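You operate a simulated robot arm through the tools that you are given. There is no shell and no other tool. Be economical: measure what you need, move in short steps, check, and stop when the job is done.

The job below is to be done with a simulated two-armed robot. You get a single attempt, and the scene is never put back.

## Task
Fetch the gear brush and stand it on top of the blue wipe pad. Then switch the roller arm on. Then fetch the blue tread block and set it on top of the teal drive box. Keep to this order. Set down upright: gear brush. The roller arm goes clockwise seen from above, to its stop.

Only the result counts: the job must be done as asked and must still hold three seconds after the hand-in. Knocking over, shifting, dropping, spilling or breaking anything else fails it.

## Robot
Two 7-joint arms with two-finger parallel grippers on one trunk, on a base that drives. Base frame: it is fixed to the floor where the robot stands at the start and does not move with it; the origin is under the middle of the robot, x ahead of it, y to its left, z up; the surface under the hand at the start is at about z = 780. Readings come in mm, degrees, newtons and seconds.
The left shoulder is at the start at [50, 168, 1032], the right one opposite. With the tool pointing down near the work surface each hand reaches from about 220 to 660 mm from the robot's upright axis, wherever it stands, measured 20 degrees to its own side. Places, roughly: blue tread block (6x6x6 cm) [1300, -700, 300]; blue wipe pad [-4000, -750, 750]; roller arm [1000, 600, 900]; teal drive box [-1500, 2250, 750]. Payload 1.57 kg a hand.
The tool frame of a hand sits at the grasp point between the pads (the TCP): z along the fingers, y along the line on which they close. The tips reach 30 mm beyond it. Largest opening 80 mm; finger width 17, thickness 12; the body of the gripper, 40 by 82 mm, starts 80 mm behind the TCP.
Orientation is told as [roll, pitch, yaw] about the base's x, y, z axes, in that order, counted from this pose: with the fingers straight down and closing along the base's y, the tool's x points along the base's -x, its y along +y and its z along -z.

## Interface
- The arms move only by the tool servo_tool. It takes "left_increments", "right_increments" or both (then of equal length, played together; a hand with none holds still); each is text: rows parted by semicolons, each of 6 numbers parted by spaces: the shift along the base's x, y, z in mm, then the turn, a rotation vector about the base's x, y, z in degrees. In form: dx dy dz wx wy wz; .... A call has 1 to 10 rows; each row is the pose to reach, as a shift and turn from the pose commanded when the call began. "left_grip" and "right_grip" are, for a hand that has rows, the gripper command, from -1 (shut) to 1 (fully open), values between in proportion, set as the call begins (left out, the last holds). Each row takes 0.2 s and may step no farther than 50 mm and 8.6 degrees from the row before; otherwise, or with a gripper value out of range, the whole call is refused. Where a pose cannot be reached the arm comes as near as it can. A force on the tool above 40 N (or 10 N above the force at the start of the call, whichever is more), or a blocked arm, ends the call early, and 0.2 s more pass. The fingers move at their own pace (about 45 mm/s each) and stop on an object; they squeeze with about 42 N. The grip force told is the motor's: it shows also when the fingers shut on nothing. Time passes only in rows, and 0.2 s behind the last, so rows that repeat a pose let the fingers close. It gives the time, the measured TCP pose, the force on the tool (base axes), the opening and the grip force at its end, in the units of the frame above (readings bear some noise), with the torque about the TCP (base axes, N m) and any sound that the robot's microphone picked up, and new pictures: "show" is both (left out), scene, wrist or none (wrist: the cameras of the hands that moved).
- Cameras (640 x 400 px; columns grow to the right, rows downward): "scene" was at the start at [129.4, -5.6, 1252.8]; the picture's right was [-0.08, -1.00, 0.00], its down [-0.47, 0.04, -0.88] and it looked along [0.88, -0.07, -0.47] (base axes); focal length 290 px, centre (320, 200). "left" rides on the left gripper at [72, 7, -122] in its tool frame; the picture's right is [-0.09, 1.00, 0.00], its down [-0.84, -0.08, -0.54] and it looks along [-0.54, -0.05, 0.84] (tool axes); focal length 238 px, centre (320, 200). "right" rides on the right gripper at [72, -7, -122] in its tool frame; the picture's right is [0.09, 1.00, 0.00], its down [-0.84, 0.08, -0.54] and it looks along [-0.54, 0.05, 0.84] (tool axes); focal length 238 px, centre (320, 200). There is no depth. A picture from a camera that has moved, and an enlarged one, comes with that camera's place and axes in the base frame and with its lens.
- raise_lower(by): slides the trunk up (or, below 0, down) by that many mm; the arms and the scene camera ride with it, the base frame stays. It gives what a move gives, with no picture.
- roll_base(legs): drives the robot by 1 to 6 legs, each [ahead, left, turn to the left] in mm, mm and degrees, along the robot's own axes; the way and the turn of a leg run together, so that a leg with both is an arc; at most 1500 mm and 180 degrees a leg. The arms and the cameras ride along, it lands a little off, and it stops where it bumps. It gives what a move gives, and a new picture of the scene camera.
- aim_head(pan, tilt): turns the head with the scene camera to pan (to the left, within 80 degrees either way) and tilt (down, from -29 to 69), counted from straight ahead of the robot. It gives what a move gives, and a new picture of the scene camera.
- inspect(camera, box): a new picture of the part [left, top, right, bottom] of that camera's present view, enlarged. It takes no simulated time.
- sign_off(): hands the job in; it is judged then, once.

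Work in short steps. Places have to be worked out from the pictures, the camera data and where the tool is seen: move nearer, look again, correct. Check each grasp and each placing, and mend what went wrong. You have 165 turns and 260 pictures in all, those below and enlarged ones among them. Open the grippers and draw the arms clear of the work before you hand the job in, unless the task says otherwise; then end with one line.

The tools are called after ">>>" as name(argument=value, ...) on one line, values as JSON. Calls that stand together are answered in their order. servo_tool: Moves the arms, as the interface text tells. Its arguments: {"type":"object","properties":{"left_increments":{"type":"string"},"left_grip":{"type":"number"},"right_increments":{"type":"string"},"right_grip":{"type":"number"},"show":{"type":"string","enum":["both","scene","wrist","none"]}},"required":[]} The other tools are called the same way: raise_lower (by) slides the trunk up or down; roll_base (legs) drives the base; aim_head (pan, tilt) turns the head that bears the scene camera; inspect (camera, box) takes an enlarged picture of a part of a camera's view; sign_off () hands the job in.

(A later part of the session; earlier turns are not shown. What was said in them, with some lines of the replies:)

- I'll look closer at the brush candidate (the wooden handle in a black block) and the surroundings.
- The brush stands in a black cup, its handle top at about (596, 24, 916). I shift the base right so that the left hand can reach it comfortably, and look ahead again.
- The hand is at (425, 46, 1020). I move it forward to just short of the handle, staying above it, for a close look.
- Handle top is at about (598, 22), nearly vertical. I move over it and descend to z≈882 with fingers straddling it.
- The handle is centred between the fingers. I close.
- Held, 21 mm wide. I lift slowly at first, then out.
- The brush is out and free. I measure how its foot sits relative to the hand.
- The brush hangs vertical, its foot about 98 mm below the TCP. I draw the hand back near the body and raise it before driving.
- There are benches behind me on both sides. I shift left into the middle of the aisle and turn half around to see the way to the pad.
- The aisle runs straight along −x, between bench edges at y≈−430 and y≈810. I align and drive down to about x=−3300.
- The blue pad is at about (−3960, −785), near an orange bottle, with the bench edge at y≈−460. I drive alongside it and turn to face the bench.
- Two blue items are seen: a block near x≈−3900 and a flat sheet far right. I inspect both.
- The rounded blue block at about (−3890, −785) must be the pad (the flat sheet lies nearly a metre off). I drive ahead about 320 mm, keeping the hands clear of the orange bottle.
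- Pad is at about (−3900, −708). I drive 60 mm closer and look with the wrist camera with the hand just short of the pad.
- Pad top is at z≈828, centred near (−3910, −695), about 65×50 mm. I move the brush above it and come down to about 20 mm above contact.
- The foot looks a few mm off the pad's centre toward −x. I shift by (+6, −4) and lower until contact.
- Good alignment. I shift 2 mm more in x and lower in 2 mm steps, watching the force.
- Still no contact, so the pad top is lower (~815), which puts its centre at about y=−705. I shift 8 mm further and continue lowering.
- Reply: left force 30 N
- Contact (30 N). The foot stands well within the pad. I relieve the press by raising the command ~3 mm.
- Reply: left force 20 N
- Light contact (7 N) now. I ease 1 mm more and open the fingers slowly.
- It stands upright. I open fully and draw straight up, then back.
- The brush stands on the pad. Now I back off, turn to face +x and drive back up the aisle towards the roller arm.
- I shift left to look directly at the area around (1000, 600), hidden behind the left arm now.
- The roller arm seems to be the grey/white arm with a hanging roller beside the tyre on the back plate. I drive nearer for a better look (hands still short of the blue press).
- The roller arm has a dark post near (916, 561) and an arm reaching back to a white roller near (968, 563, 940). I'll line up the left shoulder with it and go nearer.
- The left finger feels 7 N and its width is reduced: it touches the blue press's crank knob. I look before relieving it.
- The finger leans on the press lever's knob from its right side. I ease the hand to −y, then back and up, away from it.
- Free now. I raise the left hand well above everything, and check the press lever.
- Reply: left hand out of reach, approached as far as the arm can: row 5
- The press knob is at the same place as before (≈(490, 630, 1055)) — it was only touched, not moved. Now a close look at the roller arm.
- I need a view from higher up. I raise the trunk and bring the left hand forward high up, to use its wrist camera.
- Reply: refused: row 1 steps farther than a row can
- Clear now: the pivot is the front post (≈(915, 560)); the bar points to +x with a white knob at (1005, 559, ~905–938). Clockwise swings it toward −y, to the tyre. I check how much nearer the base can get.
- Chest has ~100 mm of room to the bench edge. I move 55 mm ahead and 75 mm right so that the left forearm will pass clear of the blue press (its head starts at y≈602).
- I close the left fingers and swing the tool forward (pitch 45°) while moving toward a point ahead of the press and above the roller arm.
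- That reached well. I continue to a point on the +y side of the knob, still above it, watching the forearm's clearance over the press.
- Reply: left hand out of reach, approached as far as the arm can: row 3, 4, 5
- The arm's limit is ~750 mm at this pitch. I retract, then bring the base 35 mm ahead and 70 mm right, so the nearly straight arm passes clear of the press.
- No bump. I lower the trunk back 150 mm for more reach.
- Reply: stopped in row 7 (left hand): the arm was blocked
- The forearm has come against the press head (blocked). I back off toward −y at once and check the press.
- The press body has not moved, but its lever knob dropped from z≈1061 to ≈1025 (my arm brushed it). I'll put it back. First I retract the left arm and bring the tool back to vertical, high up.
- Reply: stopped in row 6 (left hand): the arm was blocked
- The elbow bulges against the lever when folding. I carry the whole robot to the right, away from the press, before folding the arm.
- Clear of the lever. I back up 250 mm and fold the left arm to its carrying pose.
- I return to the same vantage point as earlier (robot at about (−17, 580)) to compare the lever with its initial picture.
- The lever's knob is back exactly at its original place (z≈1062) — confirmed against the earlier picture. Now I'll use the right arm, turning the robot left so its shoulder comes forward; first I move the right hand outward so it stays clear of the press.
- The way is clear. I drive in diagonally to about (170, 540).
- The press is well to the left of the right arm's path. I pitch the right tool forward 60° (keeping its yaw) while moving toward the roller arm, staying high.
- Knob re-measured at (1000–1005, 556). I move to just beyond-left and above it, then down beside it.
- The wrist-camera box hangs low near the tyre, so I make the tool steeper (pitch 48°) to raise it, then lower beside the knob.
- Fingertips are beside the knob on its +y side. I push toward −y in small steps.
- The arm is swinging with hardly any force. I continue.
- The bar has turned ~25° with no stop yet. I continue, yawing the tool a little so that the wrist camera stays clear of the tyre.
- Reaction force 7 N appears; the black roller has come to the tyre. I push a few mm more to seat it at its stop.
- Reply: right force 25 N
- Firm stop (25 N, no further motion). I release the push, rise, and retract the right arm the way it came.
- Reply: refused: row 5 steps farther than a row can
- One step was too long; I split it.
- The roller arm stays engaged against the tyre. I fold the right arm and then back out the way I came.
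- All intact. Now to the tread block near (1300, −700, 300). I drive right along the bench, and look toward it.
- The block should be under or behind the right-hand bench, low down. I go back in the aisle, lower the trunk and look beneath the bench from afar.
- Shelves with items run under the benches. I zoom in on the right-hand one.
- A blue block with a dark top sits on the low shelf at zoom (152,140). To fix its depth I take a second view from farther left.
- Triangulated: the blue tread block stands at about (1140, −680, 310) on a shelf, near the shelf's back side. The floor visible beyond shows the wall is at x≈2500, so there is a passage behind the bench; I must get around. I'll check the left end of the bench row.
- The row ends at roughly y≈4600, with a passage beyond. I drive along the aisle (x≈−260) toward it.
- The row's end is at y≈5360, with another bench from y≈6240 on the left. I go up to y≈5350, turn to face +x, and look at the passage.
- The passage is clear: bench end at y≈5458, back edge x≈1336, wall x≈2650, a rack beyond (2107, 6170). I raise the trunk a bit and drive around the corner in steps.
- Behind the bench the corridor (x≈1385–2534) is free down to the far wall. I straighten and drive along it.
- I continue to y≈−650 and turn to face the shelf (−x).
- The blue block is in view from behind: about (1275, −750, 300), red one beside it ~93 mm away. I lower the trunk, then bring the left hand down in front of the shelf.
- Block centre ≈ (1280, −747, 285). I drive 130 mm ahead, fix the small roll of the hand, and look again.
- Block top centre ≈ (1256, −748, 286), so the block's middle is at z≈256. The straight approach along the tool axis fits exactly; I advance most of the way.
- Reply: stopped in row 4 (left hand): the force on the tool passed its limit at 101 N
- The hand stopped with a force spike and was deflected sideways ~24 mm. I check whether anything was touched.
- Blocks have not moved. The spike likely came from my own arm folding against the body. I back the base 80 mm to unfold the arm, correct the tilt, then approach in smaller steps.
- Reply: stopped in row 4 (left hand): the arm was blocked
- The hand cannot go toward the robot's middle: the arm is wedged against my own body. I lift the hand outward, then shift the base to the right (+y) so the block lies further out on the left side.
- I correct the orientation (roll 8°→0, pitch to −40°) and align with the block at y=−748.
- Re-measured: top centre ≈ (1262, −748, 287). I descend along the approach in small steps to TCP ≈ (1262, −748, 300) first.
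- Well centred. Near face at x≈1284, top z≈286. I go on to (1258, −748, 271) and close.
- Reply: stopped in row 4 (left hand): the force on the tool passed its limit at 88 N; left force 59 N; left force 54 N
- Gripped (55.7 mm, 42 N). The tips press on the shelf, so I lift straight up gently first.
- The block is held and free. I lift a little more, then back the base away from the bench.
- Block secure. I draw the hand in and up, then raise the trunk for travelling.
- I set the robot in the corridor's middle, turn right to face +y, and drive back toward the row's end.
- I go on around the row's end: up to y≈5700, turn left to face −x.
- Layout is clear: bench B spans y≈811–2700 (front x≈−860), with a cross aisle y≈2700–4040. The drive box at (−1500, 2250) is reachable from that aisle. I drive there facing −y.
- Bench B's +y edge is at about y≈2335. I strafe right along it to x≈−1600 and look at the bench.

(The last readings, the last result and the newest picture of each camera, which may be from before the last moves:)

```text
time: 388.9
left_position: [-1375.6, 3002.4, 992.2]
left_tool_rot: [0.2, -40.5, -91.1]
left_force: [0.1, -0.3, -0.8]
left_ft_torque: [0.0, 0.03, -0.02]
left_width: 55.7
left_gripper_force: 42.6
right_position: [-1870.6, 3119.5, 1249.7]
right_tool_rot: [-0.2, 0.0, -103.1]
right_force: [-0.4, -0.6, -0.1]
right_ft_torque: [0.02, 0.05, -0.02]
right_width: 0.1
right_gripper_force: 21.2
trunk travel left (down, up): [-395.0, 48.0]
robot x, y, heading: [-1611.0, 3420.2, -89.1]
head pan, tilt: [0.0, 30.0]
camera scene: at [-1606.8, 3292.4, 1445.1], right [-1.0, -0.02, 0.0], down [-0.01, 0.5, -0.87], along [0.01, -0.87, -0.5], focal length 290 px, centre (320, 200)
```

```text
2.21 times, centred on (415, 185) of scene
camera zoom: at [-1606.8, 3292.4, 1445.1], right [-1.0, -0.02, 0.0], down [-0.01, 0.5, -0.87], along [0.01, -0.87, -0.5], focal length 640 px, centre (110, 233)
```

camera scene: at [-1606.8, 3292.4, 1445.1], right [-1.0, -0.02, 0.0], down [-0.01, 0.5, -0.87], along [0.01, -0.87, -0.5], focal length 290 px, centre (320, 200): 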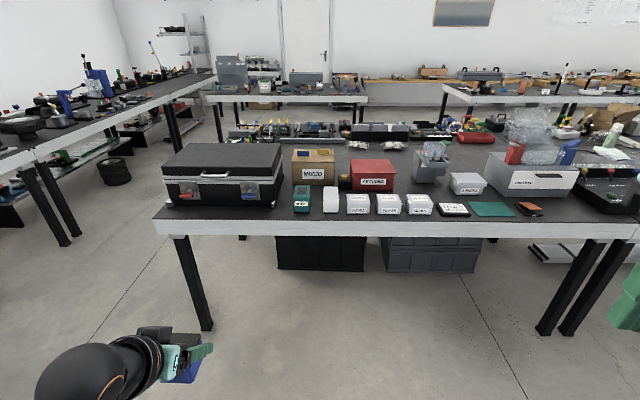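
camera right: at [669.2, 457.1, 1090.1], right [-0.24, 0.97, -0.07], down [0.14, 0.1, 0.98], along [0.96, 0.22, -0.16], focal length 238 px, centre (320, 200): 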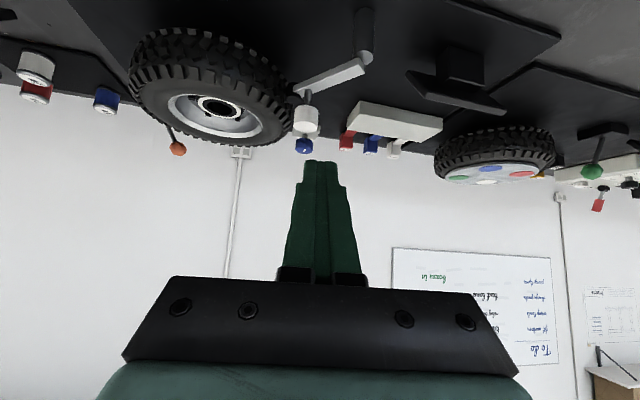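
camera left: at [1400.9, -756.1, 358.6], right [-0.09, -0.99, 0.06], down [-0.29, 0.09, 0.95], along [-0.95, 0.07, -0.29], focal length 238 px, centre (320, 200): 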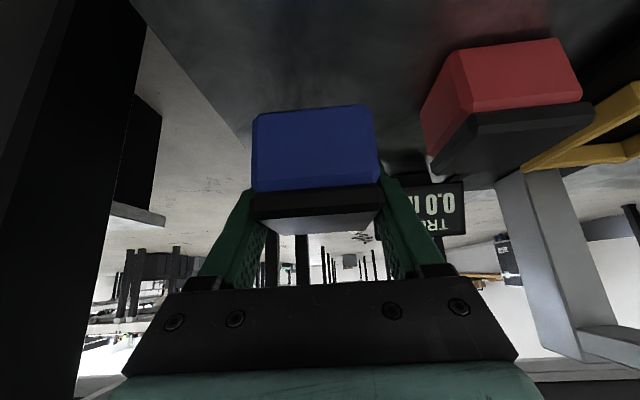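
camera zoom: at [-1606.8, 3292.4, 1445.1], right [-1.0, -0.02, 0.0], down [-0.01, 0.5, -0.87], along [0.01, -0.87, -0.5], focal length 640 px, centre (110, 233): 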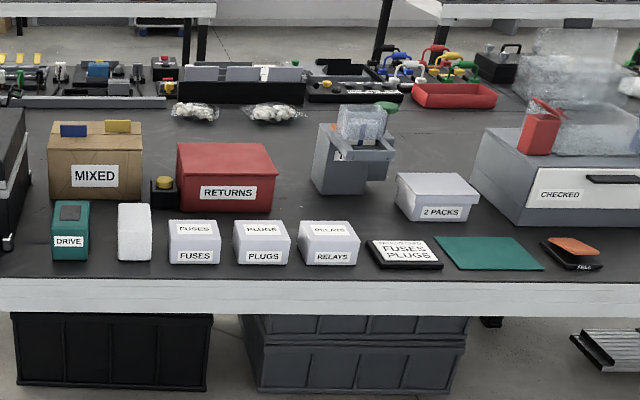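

The teal box labelled DRIVE stands at about x=−1518, y=2136–2241, top z≈858. I drive nearer so the held block comes in front of and above it.

>>> roll_base(legs=[[630, -150, 0]])

>>> aim_head(pan=15, tilt=50)

>>> inspect(camera="scene", box=[160, 60, 460, 260])

```text
time: 392.4
left_position: [-1514.9, 2377.8, 993.8]
left_tool_rot: [0.2, -40.5, -91.1]
left_force: [-1.0, -0.3, -1.9]
left_ft_torque: [0.01, -0.01, 0.02]
left_width: 55.4
left_gripper_force: 42.2
right_position: [-2010.2, 2492.8, 1250.0]
right_tool_rot: [-0.2, 0.0, -103.0]
right_force: [0.6, 0.1, 0.0]
right_ft_torque: [0.0, -0.03, 0.01]
right_width: 0.0
right_gripper_force: 21.6
trunk travel left (down, up): [-395.0, 48.0]
robot x, y, heading: [-1748.1, 2798.5, -88.7]
head pan, tilt: [0.0, 30.0]
camera scene: at [-1746.0, 2666.1, 1445.0], right [-1.0, -0.02, 0.0], down [-0.01, 0.5, -0.87], along [0.02, -0.87, -0.5], focal length 290 px, centre (320, 200)
```

scene: 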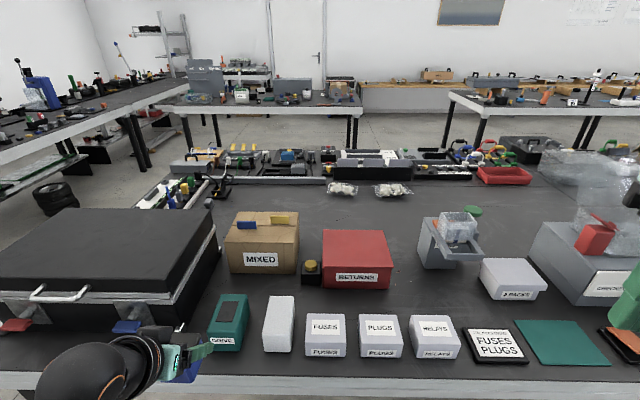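

```text
time: 393.3
left_position: [-1513.8, 2376.3, 993.2]
left_tool_rot: [0.2, -40.5, -91.1]
left_force: [0.2, 0.3, -1.7]
left_ft_torque: [0.01, -0.02, -0.05]
left_width: 55.6
left_gripper_force: 42.5
right_position: [-2010.5, 2492.7, 1251.2]
right_tool_rot: [-0.1, -0.1, -103.0]
right_force: [-0.2, 1.1, 0.5]
right_ft_torque: [0.0, 0.01, 0.0]
right_width: 0.0
right_gripper_force: 21.3
trunk travel left (down, up): [-395.0, 48.0]
robot x, y, heading: [-1749.1, 2794.8, -88.9]
head pan, tilt: [15.0, 50.0]
camera scene: at [-1726.3, 2682.9, 1415.6], right [-0.96, -0.28, 0.0], down [-0.21, 0.74, -0.64], along [0.18, -0.62, -0.77], focal length 290 px, centre (320, 200)
```

scene: 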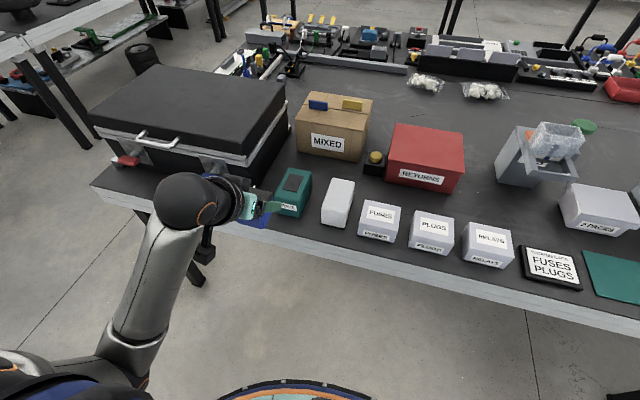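

```text
2.00 times, centred on (310, 160) of scene
camera zoom: at [-1726.3, 2682.9, 1415.6], right [-0.96, -0.28, 0.0], down [-0.21, 0.74, -0.64], along [0.18, -0.62, -0.77], focal length 580 px, centre (340, 280)
```

zoom: 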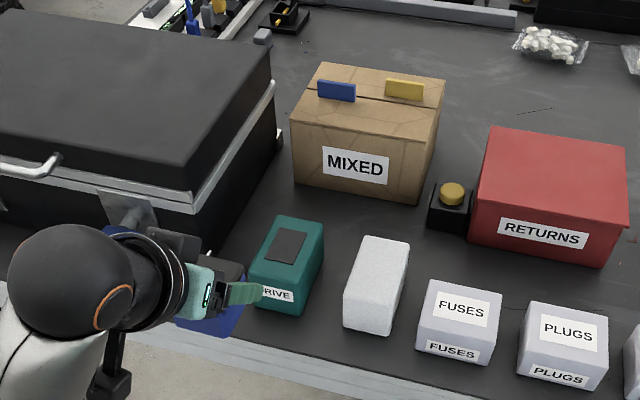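

The box top centre is about (−1517, 2197), ~62×107 mm. I drive 175 mm ahead to bring the block above it.

>>> roll_base(legs=[[176, -5, 0]])

>>> inspect(camera="scene", box=[160, 60, 460, 260])

>>> inspect(camera="left", box=[0, 0, 640, 400])

```text
time: 394.8
left_position: [-1516.2, 2201.4, 992.3]
left_tool_rot: [0.2, -40.5, -91.0]
left_force: [-1.2, -0.2, -1.3]
left_ft_torque: [0.02, -0.01, 0.02]
left_width: 55.6
left_gripper_force: 42.1
right_position: [-2012.3, 2317.0, 1250.0]
right_tool_rot: [-0.2, -0.1, -103.0]
right_force: [-0.9, -1.0, -0.9]
right_ft_torque: [0.03, -0.01, -0.01]
right_width: 0.2
right_gripper_force: 21.9
trunk travel left (down, up): [-395.0, 48.0]
robot x, y, heading: [-1751.8, 2616.8, -89.1]
head pan, tilt: [15.0, 50.0]
camera scene: at [-1728.3, 2507.5, 1415.4], right [-0.96, -0.28, 0.0], down [-0.21, 0.74, -0.64], along [0.18, -0.62, -0.77], focal length 290 px, centre (320, 200)
```

scene: 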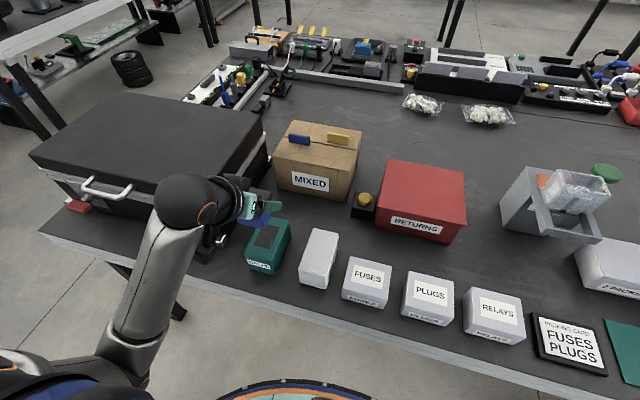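

```text
2.00 times, centred on (310, 160) of scene
camera zoom: at [-1728.3, 2507.5, 1415.4], right [-0.96, -0.28, 0.0], down [-0.21, 0.74, -0.64], along [0.18, -0.62, -0.77], focal length 580 px, centre (340, 280)
```

zoom: 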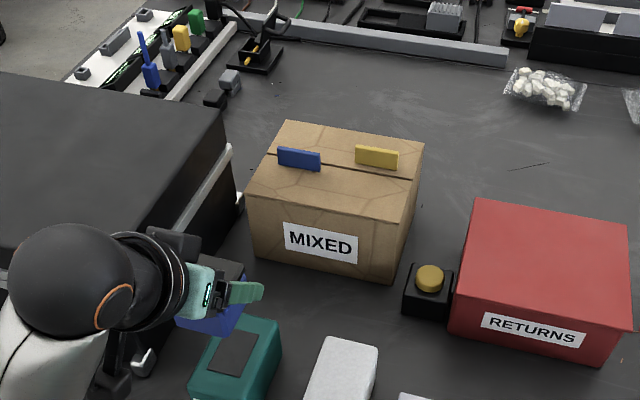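

```text
1.00 times, centred on (320, 200) of left (not enlarged: the box is as wide or as high as the picture)
camera zoom: at [-1505.9, 2335.2, 1038.5], right [0.99, -0.09, 0.06], down [-0.09, -0.29, 0.95], along [-0.06, -0.95, -0.29], focal length 238 px, centre (320, 200)
```

zoom: 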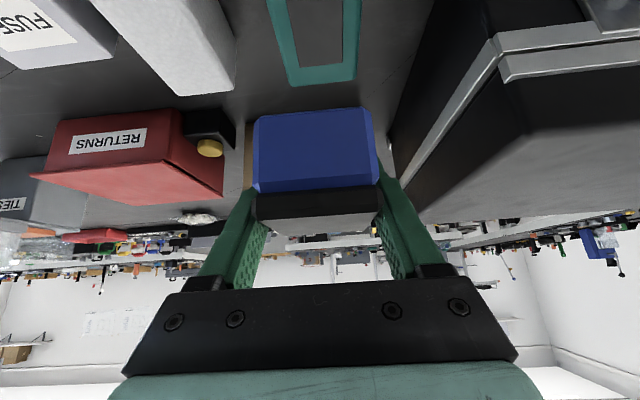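

Block bottom is ~28 mm below the TCP; its centre ~8 mm nearer to me than the TCP. I shift (+8, −12) and come down to ~20 mm above the box.

>>> servo_tool(left_increments="4 -6 -20 0 0 0; 8 -12 -45 0 0 0; 8 -12 -70 0 0 0; 8 -12 -85 0 0 0; 8 -12 -85 0 0 0")

>>> inspect(camera="scene", box=[200, 160, 340, 280])

>>> inspect(camera="left", box=[220, 0, 420, 130])

```text
time: 395.9
left_position: [-1508.7, 2187.6, 906.1]
left_tool_rot: [0.3, -40.4, -91.0]
left_force: [-0.4, 0.3, -1.8]
left_ft_torque: [0.0, -0.02, -0.03]
left_width: 55.7
left_gripper_force: 42.2
right_position: [-2013.9, 2318.6, 1249.8]
right_tool_rot: [-0.3, 0.0, -103.0]
right_force: [0.3, 0.7, 0.2]
right_ft_torque: [-0.01, 0.0, 0.01]
right_width: 0.2
right_gripper_force: 21.5
trunk travel left (down, up): [-395.0, 48.0]
robot x, y, heading: [-1746.3, 2620.6, -89.1]
head pan, tilt: [15.0, 50.0]
camera scene: at [-1728.3, 2508.3, 1415.5], right [-0.96, -0.28, 0.0], down [-0.21, 0.74, -0.64], along [0.18, -0.62, -0.77], focal length 290 px, centre (320, 200)
camera left: at [-1497.8, 2322.7, 951.7], right [0.99, -0.09, 0.06], down [-0.09, -0.28, 0.95], along [-0.06, -0.95, -0.29], focal length 238 px, centre (320, 200)
```

scene: 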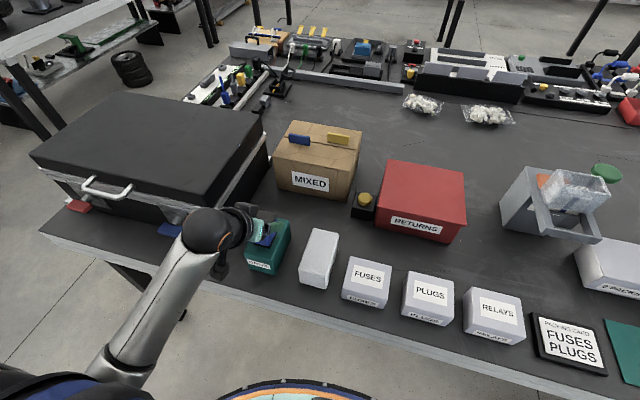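
left: 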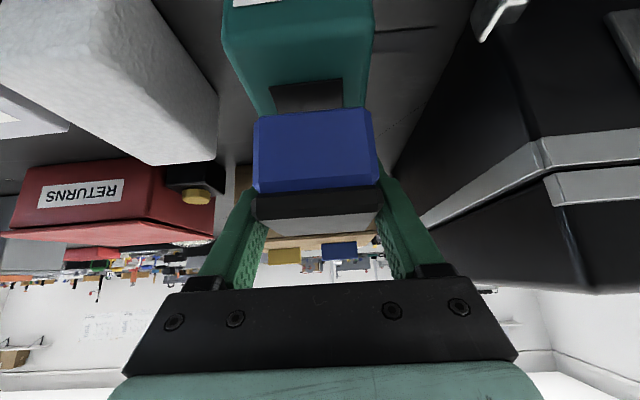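

```text
3.33 times, centred on (270, 220) of scene
camera zoom: at [-1728.3, 2508.3, 1415.5], right [-0.96, -0.28, 0.0], down [-0.21, 0.74, -0.64], along [0.18, -0.62, -0.77], focal length 967 px, centre (487, 133)
```

zoom: 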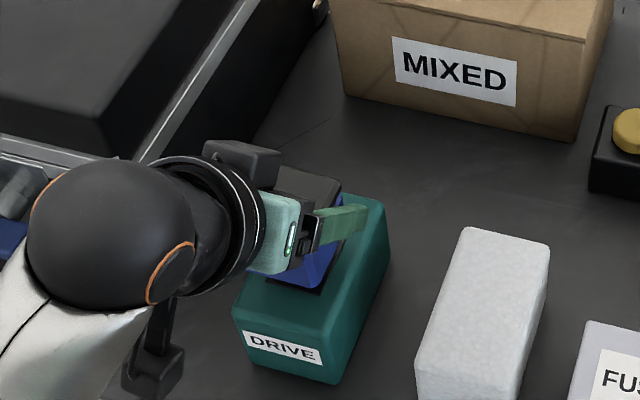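

```text
3.08 times, centred on (320, 65) of left
camera zoom: at [-1497.8, 2322.7, 951.7], right [0.99, -0.09, 0.06], down [-0.09, -0.28, 0.95], along [-0.06, -0.95, -0.29], focal length 733 px, centre (320, 615)
```

zoom: 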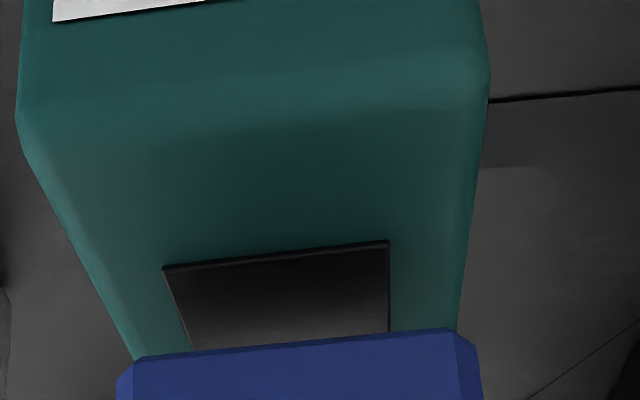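

Aligned within a few mm in x and y. I lower in small steps until contact.

>>> servo_tool(left_increments="-1 0 -5 0 0 0; -1 0 -10 0 0 0; -1 0 -13 0 0 0; -1 0 -13 0 0 0", show="none")

```text
time: 396.9
left_position: [-1508.0, 2191.0, 894.4]
left_tool_rot: [0.2, -40.5, -91.1]
left_force: [-0.4, 0.8, -0.9]
left_ft_torque: [-0.01, 0.04, 0.01]
left_width: 55.8
left_gripper_force: 41.9
right_position: [-2012.6, 2317.9, 1250.0]
right_tool_rot: [-0.2, -0.1, -103.0]
right_force: [0.7, -0.1, -0.3]
right_ft_torque: [0.0, -0.03, 0.01]
right_width: 0.0
right_gripper_force: 21.6
trunk travel left (down, up): [-395.0, 48.0]
robot x, y, heading: [-1746.4, 2619.1, -88.9]
head pan, tilt: [15.0, 50.0]
```

>>> servo_tool(left_increments="0 0 -2 0 0 0; 0 0 -4 0 0 0; 0 0 -6 0 0 0; 0 0 -6 0 0 0", show="none")

>>> inspect(camera="scene", box=[200, 160, 340, 280])

>>> inspect(camera="left", box=[220, 0, 420, 130])

```text
time: 397.9
left_position: [-1508.9, 2191.4, 887.3]
left_tool_rot: [0.4, -40.4, -91.1]
left_force: [-0.4, 0.1, -1.9]
left_ft_torque: [-0.02, -0.02, 0.02]
left_width: 55.5
left_gripper_force: 41.5
right_position: [-2013.2, 2318.7, 1250.6]
right_tool_rot: [-0.2, 0.0, -102.9]
right_force: [-0.5, 0.3, -0.3]
right_ft_torque: [0.01, 0.01, -0.04]
right_width: 0.0
right_gripper_force: 21.1
trunk travel left (down, up): [-395.0, 48.0]
robot x, y, heading: [-1747.4, 2618.6, -89.4]
head pan, tilt: [15.0, 50.0]
```

```text
3.33 times, centred on (270, 220) of scene
camera zoom: at [-1728.3, 2508.3, 1415.5], right [-0.96, -0.28, 0.0], down [-0.21, 0.74, -0.64], along [0.18, -0.62, -0.77], focal length 967 px, centre (487, 133)
```

zoom: 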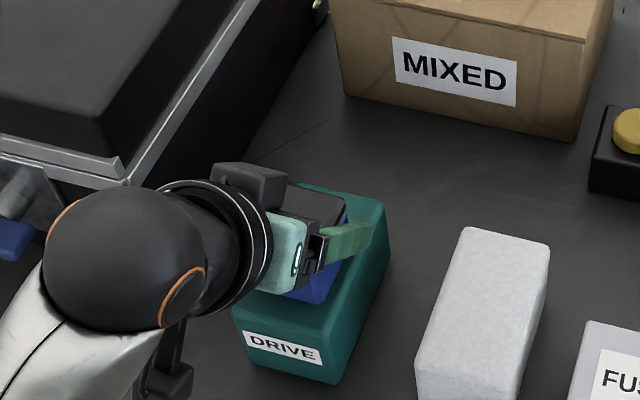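

```text
3.08 times, centred on (320, 65) of left
camera zoom: at [-1499.2, 2323.9, 934.2], right [0.99, -0.09, 0.06], down [-0.09, -0.28, 0.95], along [-0.07, -0.95, -0.29], focal length 733 px, centre (320, 615)
```

zoom: 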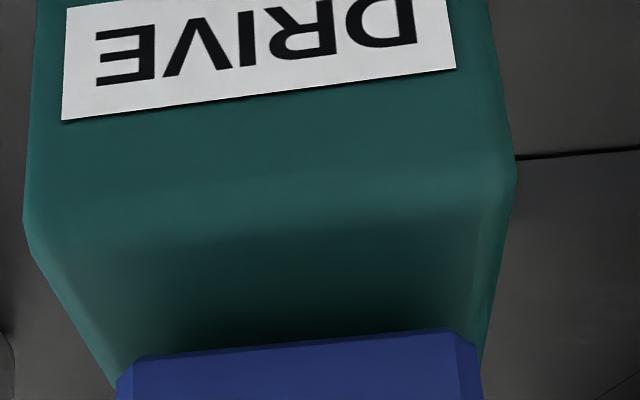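

Still free, well centred. I continue downwards in fine steps.

>>> servo_tool(left_increments="0 0 -2 0 0 0; 0 0 -4 0 0 0; 0 0 -5 0 0 0; 0 0 -5 0 0 0", show="none")

```text
time: 398.9
left_position: [-1510.2, 2188.9, 883.7]
left_tool_rot: [0.2, -40.5, -91.0]
left_force: [0.5, 0.9, 2.4]
left_ft_torque: [-0.02, 0.1, -0.05]
left_width: 55.6
left_gripper_force: 41.8
right_position: [-2012.8, 2318.2, 1250.8]
right_tool_rot: [-0.1, 0.0, -103.1]
right_force: [0.8, -0.3, 0.9]
right_ft_torque: [0.01, -0.06, 0.05]
right_width: 0.0
right_gripper_force: 21.0
trunk travel left (down, up): [-395.0, 48.0]
robot x, y, heading: [-1749.6, 2622.9, -88.8]
head pan, tilt: [15.0, 50.0]
```

First contact (+4 N change). One more millimetre, then check.

>>> servo_tool(left_increments="0 0 -1 0 0 0; 0 0 -1.5 0 0 0; 0 0 -1.5 0 0 0", show="none")

>>> inspect(camera="left", box=[200, 40, 440, 240])

```text
time: 399.8
left_position: [-1509.3, 2191.0, 883.5]
left_tool_rot: [0.2, -40.6, -91.1]
left_force: [-1.6, 2.4, 9.7]
left_ft_torque: [-0.12, 0.35, -0.07]
left_width: 55.6
left_gripper_force: 41.4
right_position: [-2013.3, 2319.4, 1250.7]
right_tool_rot: [-0.1, -0.1, -103.0]
right_force: [0.5, 0.3, 0.2]
right_ft_torque: [0.01, 0.01, 0.0]
right_width: 0.0
right_gripper_force: 21.6
trunk travel left (down, up): [-395.0, 48.0]
robot x, y, heading: [-1749.8, 2621.0, -88.7]
head pan, tilt: [15.0, 50.0]
```

```text
2.00 times, centred on (320, 140) of left
camera zoom: at [-1499.1, 2323.8, 929.0], right [0.99, -0.09, 0.06], down [-0.08, -0.28, 0.96], along [-0.07, -0.96, -0.29], focal length 477 px, centre (320, 320)
```

zoom: 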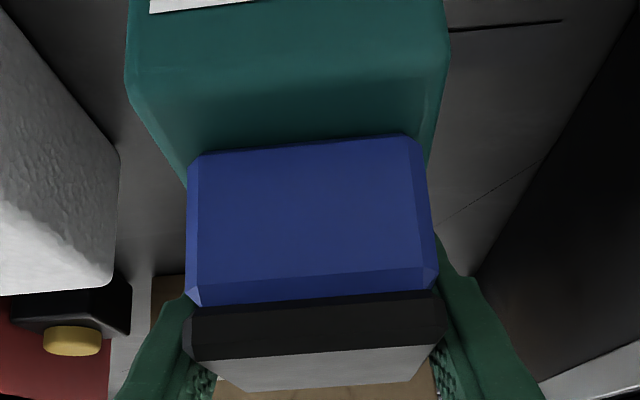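

The block sits on the box (≈11 N). I open the fingers gradually.

>>> servo_tool(left_increments="0 0 1 0 0 0; 0 0 1 0 0 0; 0 0 1 0 0 0; 0 0 1 0 0 0", left_grip=0.6)

```text
time: 400.8
left_position: [-1509.0, 2190.2, 882.4]
left_tool_rot: [0.2, -40.4, -91.1]
left_force: [2.0, 0.9, 5.1]
left_ft_torque: [-0.1, 0.14, 0.02]
left_width: 61.8
left_gripper_force: 0.0
right_position: [-2012.9, 2318.5, 1249.9]
right_tool_rot: [0.0, 0.0, -103.1]
right_force: [0.2, -0.3, -0.3]
right_ft_torque: [0.0, 0.01, 0.02]
right_width: 0.1
right_gripper_force: 21.6
trunk travel left (down, up): [-395.0, 48.0]
robot x, y, heading: [-1751.9, 2620.3, -88.7]
head pan, tilt: [15.0, 50.0]
camera scene: at [-1728.3, 2508.8, 1415.6], right [-0.96, -0.28, 0.0], down [-0.21, 0.74, -0.64], along [0.18, -0.62, -0.77], focal length 290 px, centre (320, 200)
camera left: at [-1498.7, 2324.2, 929.6], right [0.99, -0.09, 0.06], down [-0.09, -0.28, 0.95], along [-0.07, -0.95, -0.29], focal length 238 px, centre (320, 200)
```

scene: 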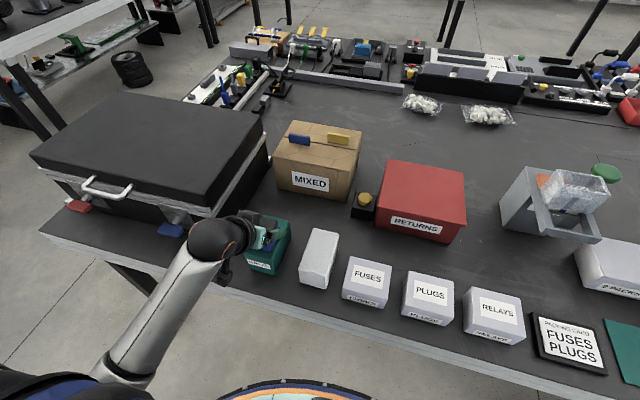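
left: 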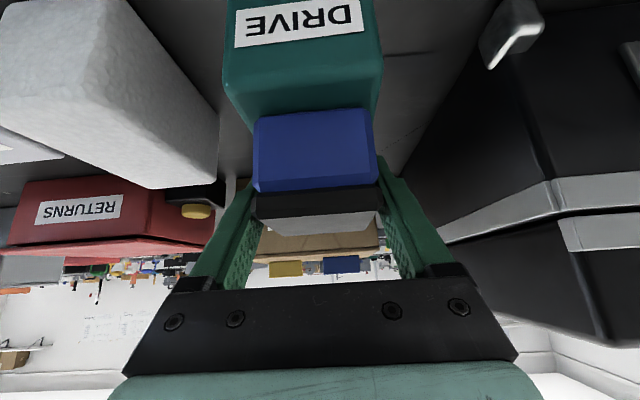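

Released; block stands. The tips touch the box slightly, so I rise 3 mm, open fully and withdraw along the tool axis.

>>> servo_tool(left_increments="0 1 2 0 0 0; 0 2 4 0 0 0; 0 2 4 0 0 0; 0 2 4 0 0 0", left_grip=0.95, show="none")

>>> servo_tool(left_increments="0 7 9 0 0 0; 0 16 19 0 0 0; 0 28 33 0 0 0; 0 45 53 0 0 0; 0 65 77 0 0 0; 0 90 105 0 0 0; 0 115 125 0 0 0")

>>> inspect(camera="scene", box=[200, 160, 340, 280])

```text
time: 401.8
left_position: [-1509.0, 2190.8, 886.9]
left_tool_rot: [0.2, -40.4, -91.1]
left_force: [0.2, 0.1, 0.7]
left_ft_torque: [-0.02, 0.0, 0.0]
left_width: 78.3
left_gripper_force: 0.0
right_position: [-2012.4, 2317.9, 1251.0]
right_tool_rot: [-0.1, 0.0, -102.9]
right_force: [-1.1, -0.7, 0.2]
right_ft_torque: [0.0, -0.06, -0.01]
right_width: 0.0
right_gripper_force: 21.6
trunk travel left (down, up): [-395.0, 48.0]
robot x, y, heading: [-1750.8, 2621.4, -89.1]
head pan, tilt: [15.0, 50.0]
```

```text
time: 403.4
left_position: [-1506.5, 2239.3, 978.5]
left_tool_rot: [0.2, -40.5, -91.2]
left_force: [0.4, 0.2, -0.1]
left_ft_torque: [0.04, 0.02, -0.01]
left_width: 78.0
left_gripper_force: 0.1
left hand out of reach, approached as far as the arm can: row 5, 6, 7
right_position: [-2013.1, 2319.0, 1249.8]
right_tool_rot: [-0.1, -0.1, -102.9]
right_force: [0.0, -0.4, -0.1]
right_ft_torque: [-0.01, 0.01, -0.03]
right_width: 0.0
right_gripper_force: 21.2
trunk travel left (down, up): [-395.0, 48.0]
robot x, y, heading: [-1747.2, 2624.2, -89.1]
head pan, tilt: [15.0, 50.0]
camera scene: at [-1728.4, 2508.6, 1415.6], right [-0.96, -0.28, 0.0], down [-0.21, 0.74, -0.64], along [0.18, -0.62, -0.77], focal length 290 px, centre (320, 200)
camera left: at [-1496.7, 2372.9, 1025.5], right [0.99, -0.09, 0.06], down [-0.09, -0.28, 0.95], along [-0.06, -0.95, -0.29], focal length 238 px, centre (320, 200)
```

scene: 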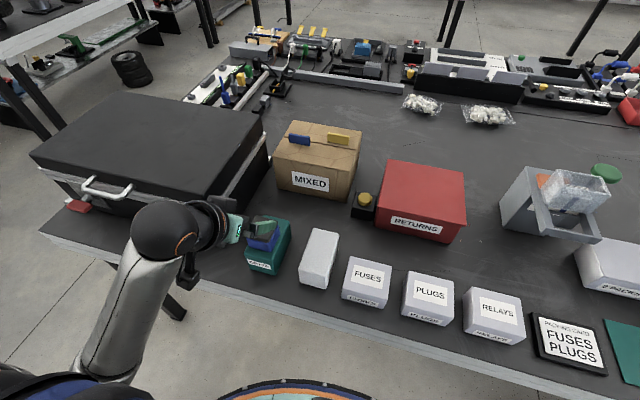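
left: 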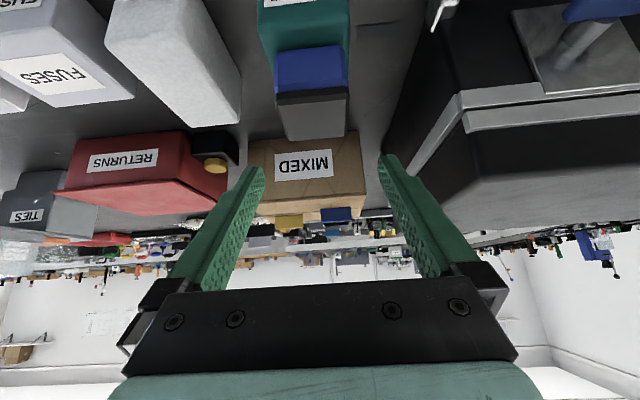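

```text
3.33 times, centred on (270, 220) of scene
camera zoom: at [-1728.4, 2508.6, 1415.6], right [-0.96, -0.28, 0.0], down [-0.21, 0.74, -0.64], along [0.18, -0.62, -0.77], focal length 967 px, centre (487, 133)
```

zoom: 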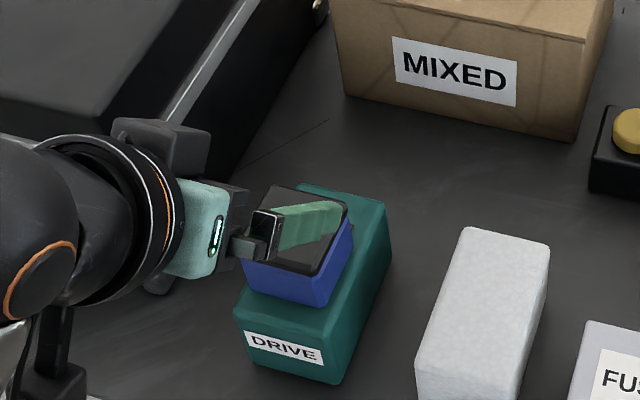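

The block sits squarely on the DRIVE box. I back the robot away and open the right gripper too, then take a last look.

>>> roll_base(legs=[[-350, 0, 0]])

>>> servo_tool(left_increments="0 0 0 0 0 0; 0 0 0 0 0 0; 0 0 0 0 0 0; 0 0 0 0 0 0; 0 0 0 0 0 0", right_increments="0 0 0 0 0 0; 0 0 0 0 0 0; 0 0 0 0 0 0; 0 0 0 0 0 0; 0 0 0 0 0 0", left_grip=1, right_grip=1, show="none")

>>> inspect(camera="scene", box=[180, 60, 400, 220])

```text
time: 405.6
left_position: [-1513.6, 2590.6, 978.1]
left_tool_rot: [0.2, -40.4, -91.4]
left_force: [-0.2, -0.3, -0.1]
left_ft_torque: [-0.03, 0.01, 0.02]
left_width: 78.0
left_gripper_force: 0.0
right_position: [-2019.8, 2673.6, 1251.3]
right_tool_rot: [0.0, 0.1, -103.4]
right_force: [0.1, -0.1, -0.4]
right_ft_torque: [-0.01, 0.01, -0.03]
right_width: 0.1
right_gripper_force: 21.4
trunk travel left (down, up): [-395.0, 48.0]
robot x, y, heading: [-1754.6, 2971.1, -89.5]
head pan, tilt: [15.0, 50.0]
camera scene: at [-1734.3, 2861.2, 1415.6], right [-0.96, -0.27, 0.0], down [-0.21, 0.74, -0.64], along [0.17, -0.62, -0.77], focal length 290 px, centre (320, 200)
```

scene: 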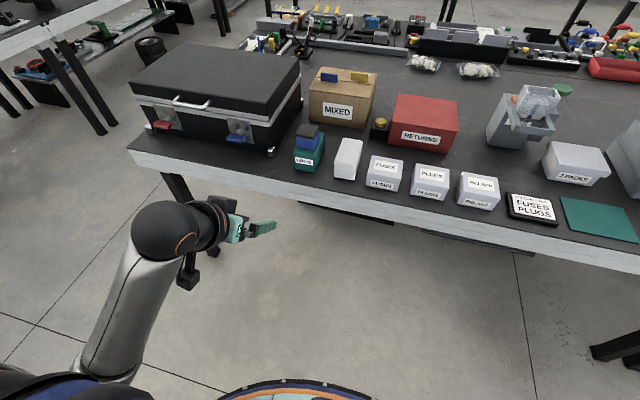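

```text
time: 406.8
left_position: [-1514.3, 2591.3, 979.1]
left_tool_rot: [0.2, -40.4, -91.3]
left_force: [-0.6, 0.5, -0.1]
left_ft_torque: [-0.02, 0.0, -0.02]
left_width: 79.9
left_gripper_force: 0.1
right_position: [-2020.3, 2671.5, 1249.0]
right_tool_rot: [-0.2, 0.0, -103.5]
right_force: [0.9, 0.1, 0.4]
right_ft_torque: [-0.01, 0.0, -0.01]
right_width: 79.8
right_gripper_force: 0.0
trunk travel left (down, up): [-395.0, 48.0]
robot x, y, heading: [-1754.4, 2971.8, -89.3]
head pan, tilt: [15.0, 50.0]
```

```text
2.50 times, centred on (290, 140) of scene
camera zoom: at [-1734.3, 2860.6, 1415.5], right [-0.96, -0.27, 0.0], down [-0.21, 0.74, -0.64], along [0.17, -0.62, -0.77], focal length 725 px, centre (395, 350)
```

zoom: 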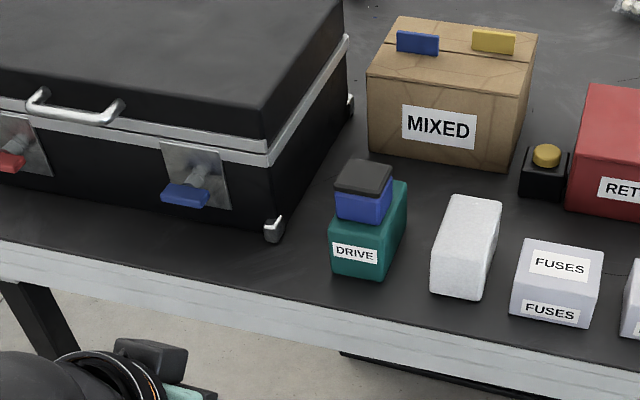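

The tread block stands upright on the teal drive box, both grippers are open and the arms are clear. I hand in.

>>> sign_off()

```text
The job is handed in.
```

The job is handed in, and all three steps were done in the order asked. The gear brush stands upright on the blue wipe pad. The roller arm is turned clockwise to its stop against the tyre. The blue tread block sits on the teal drive box. I brushed the lever of the blue press near the roller arm and it dropped about 36 mm. My arm touched it again and the last pictures show it back at its original height, but I never moved it back deliberately.
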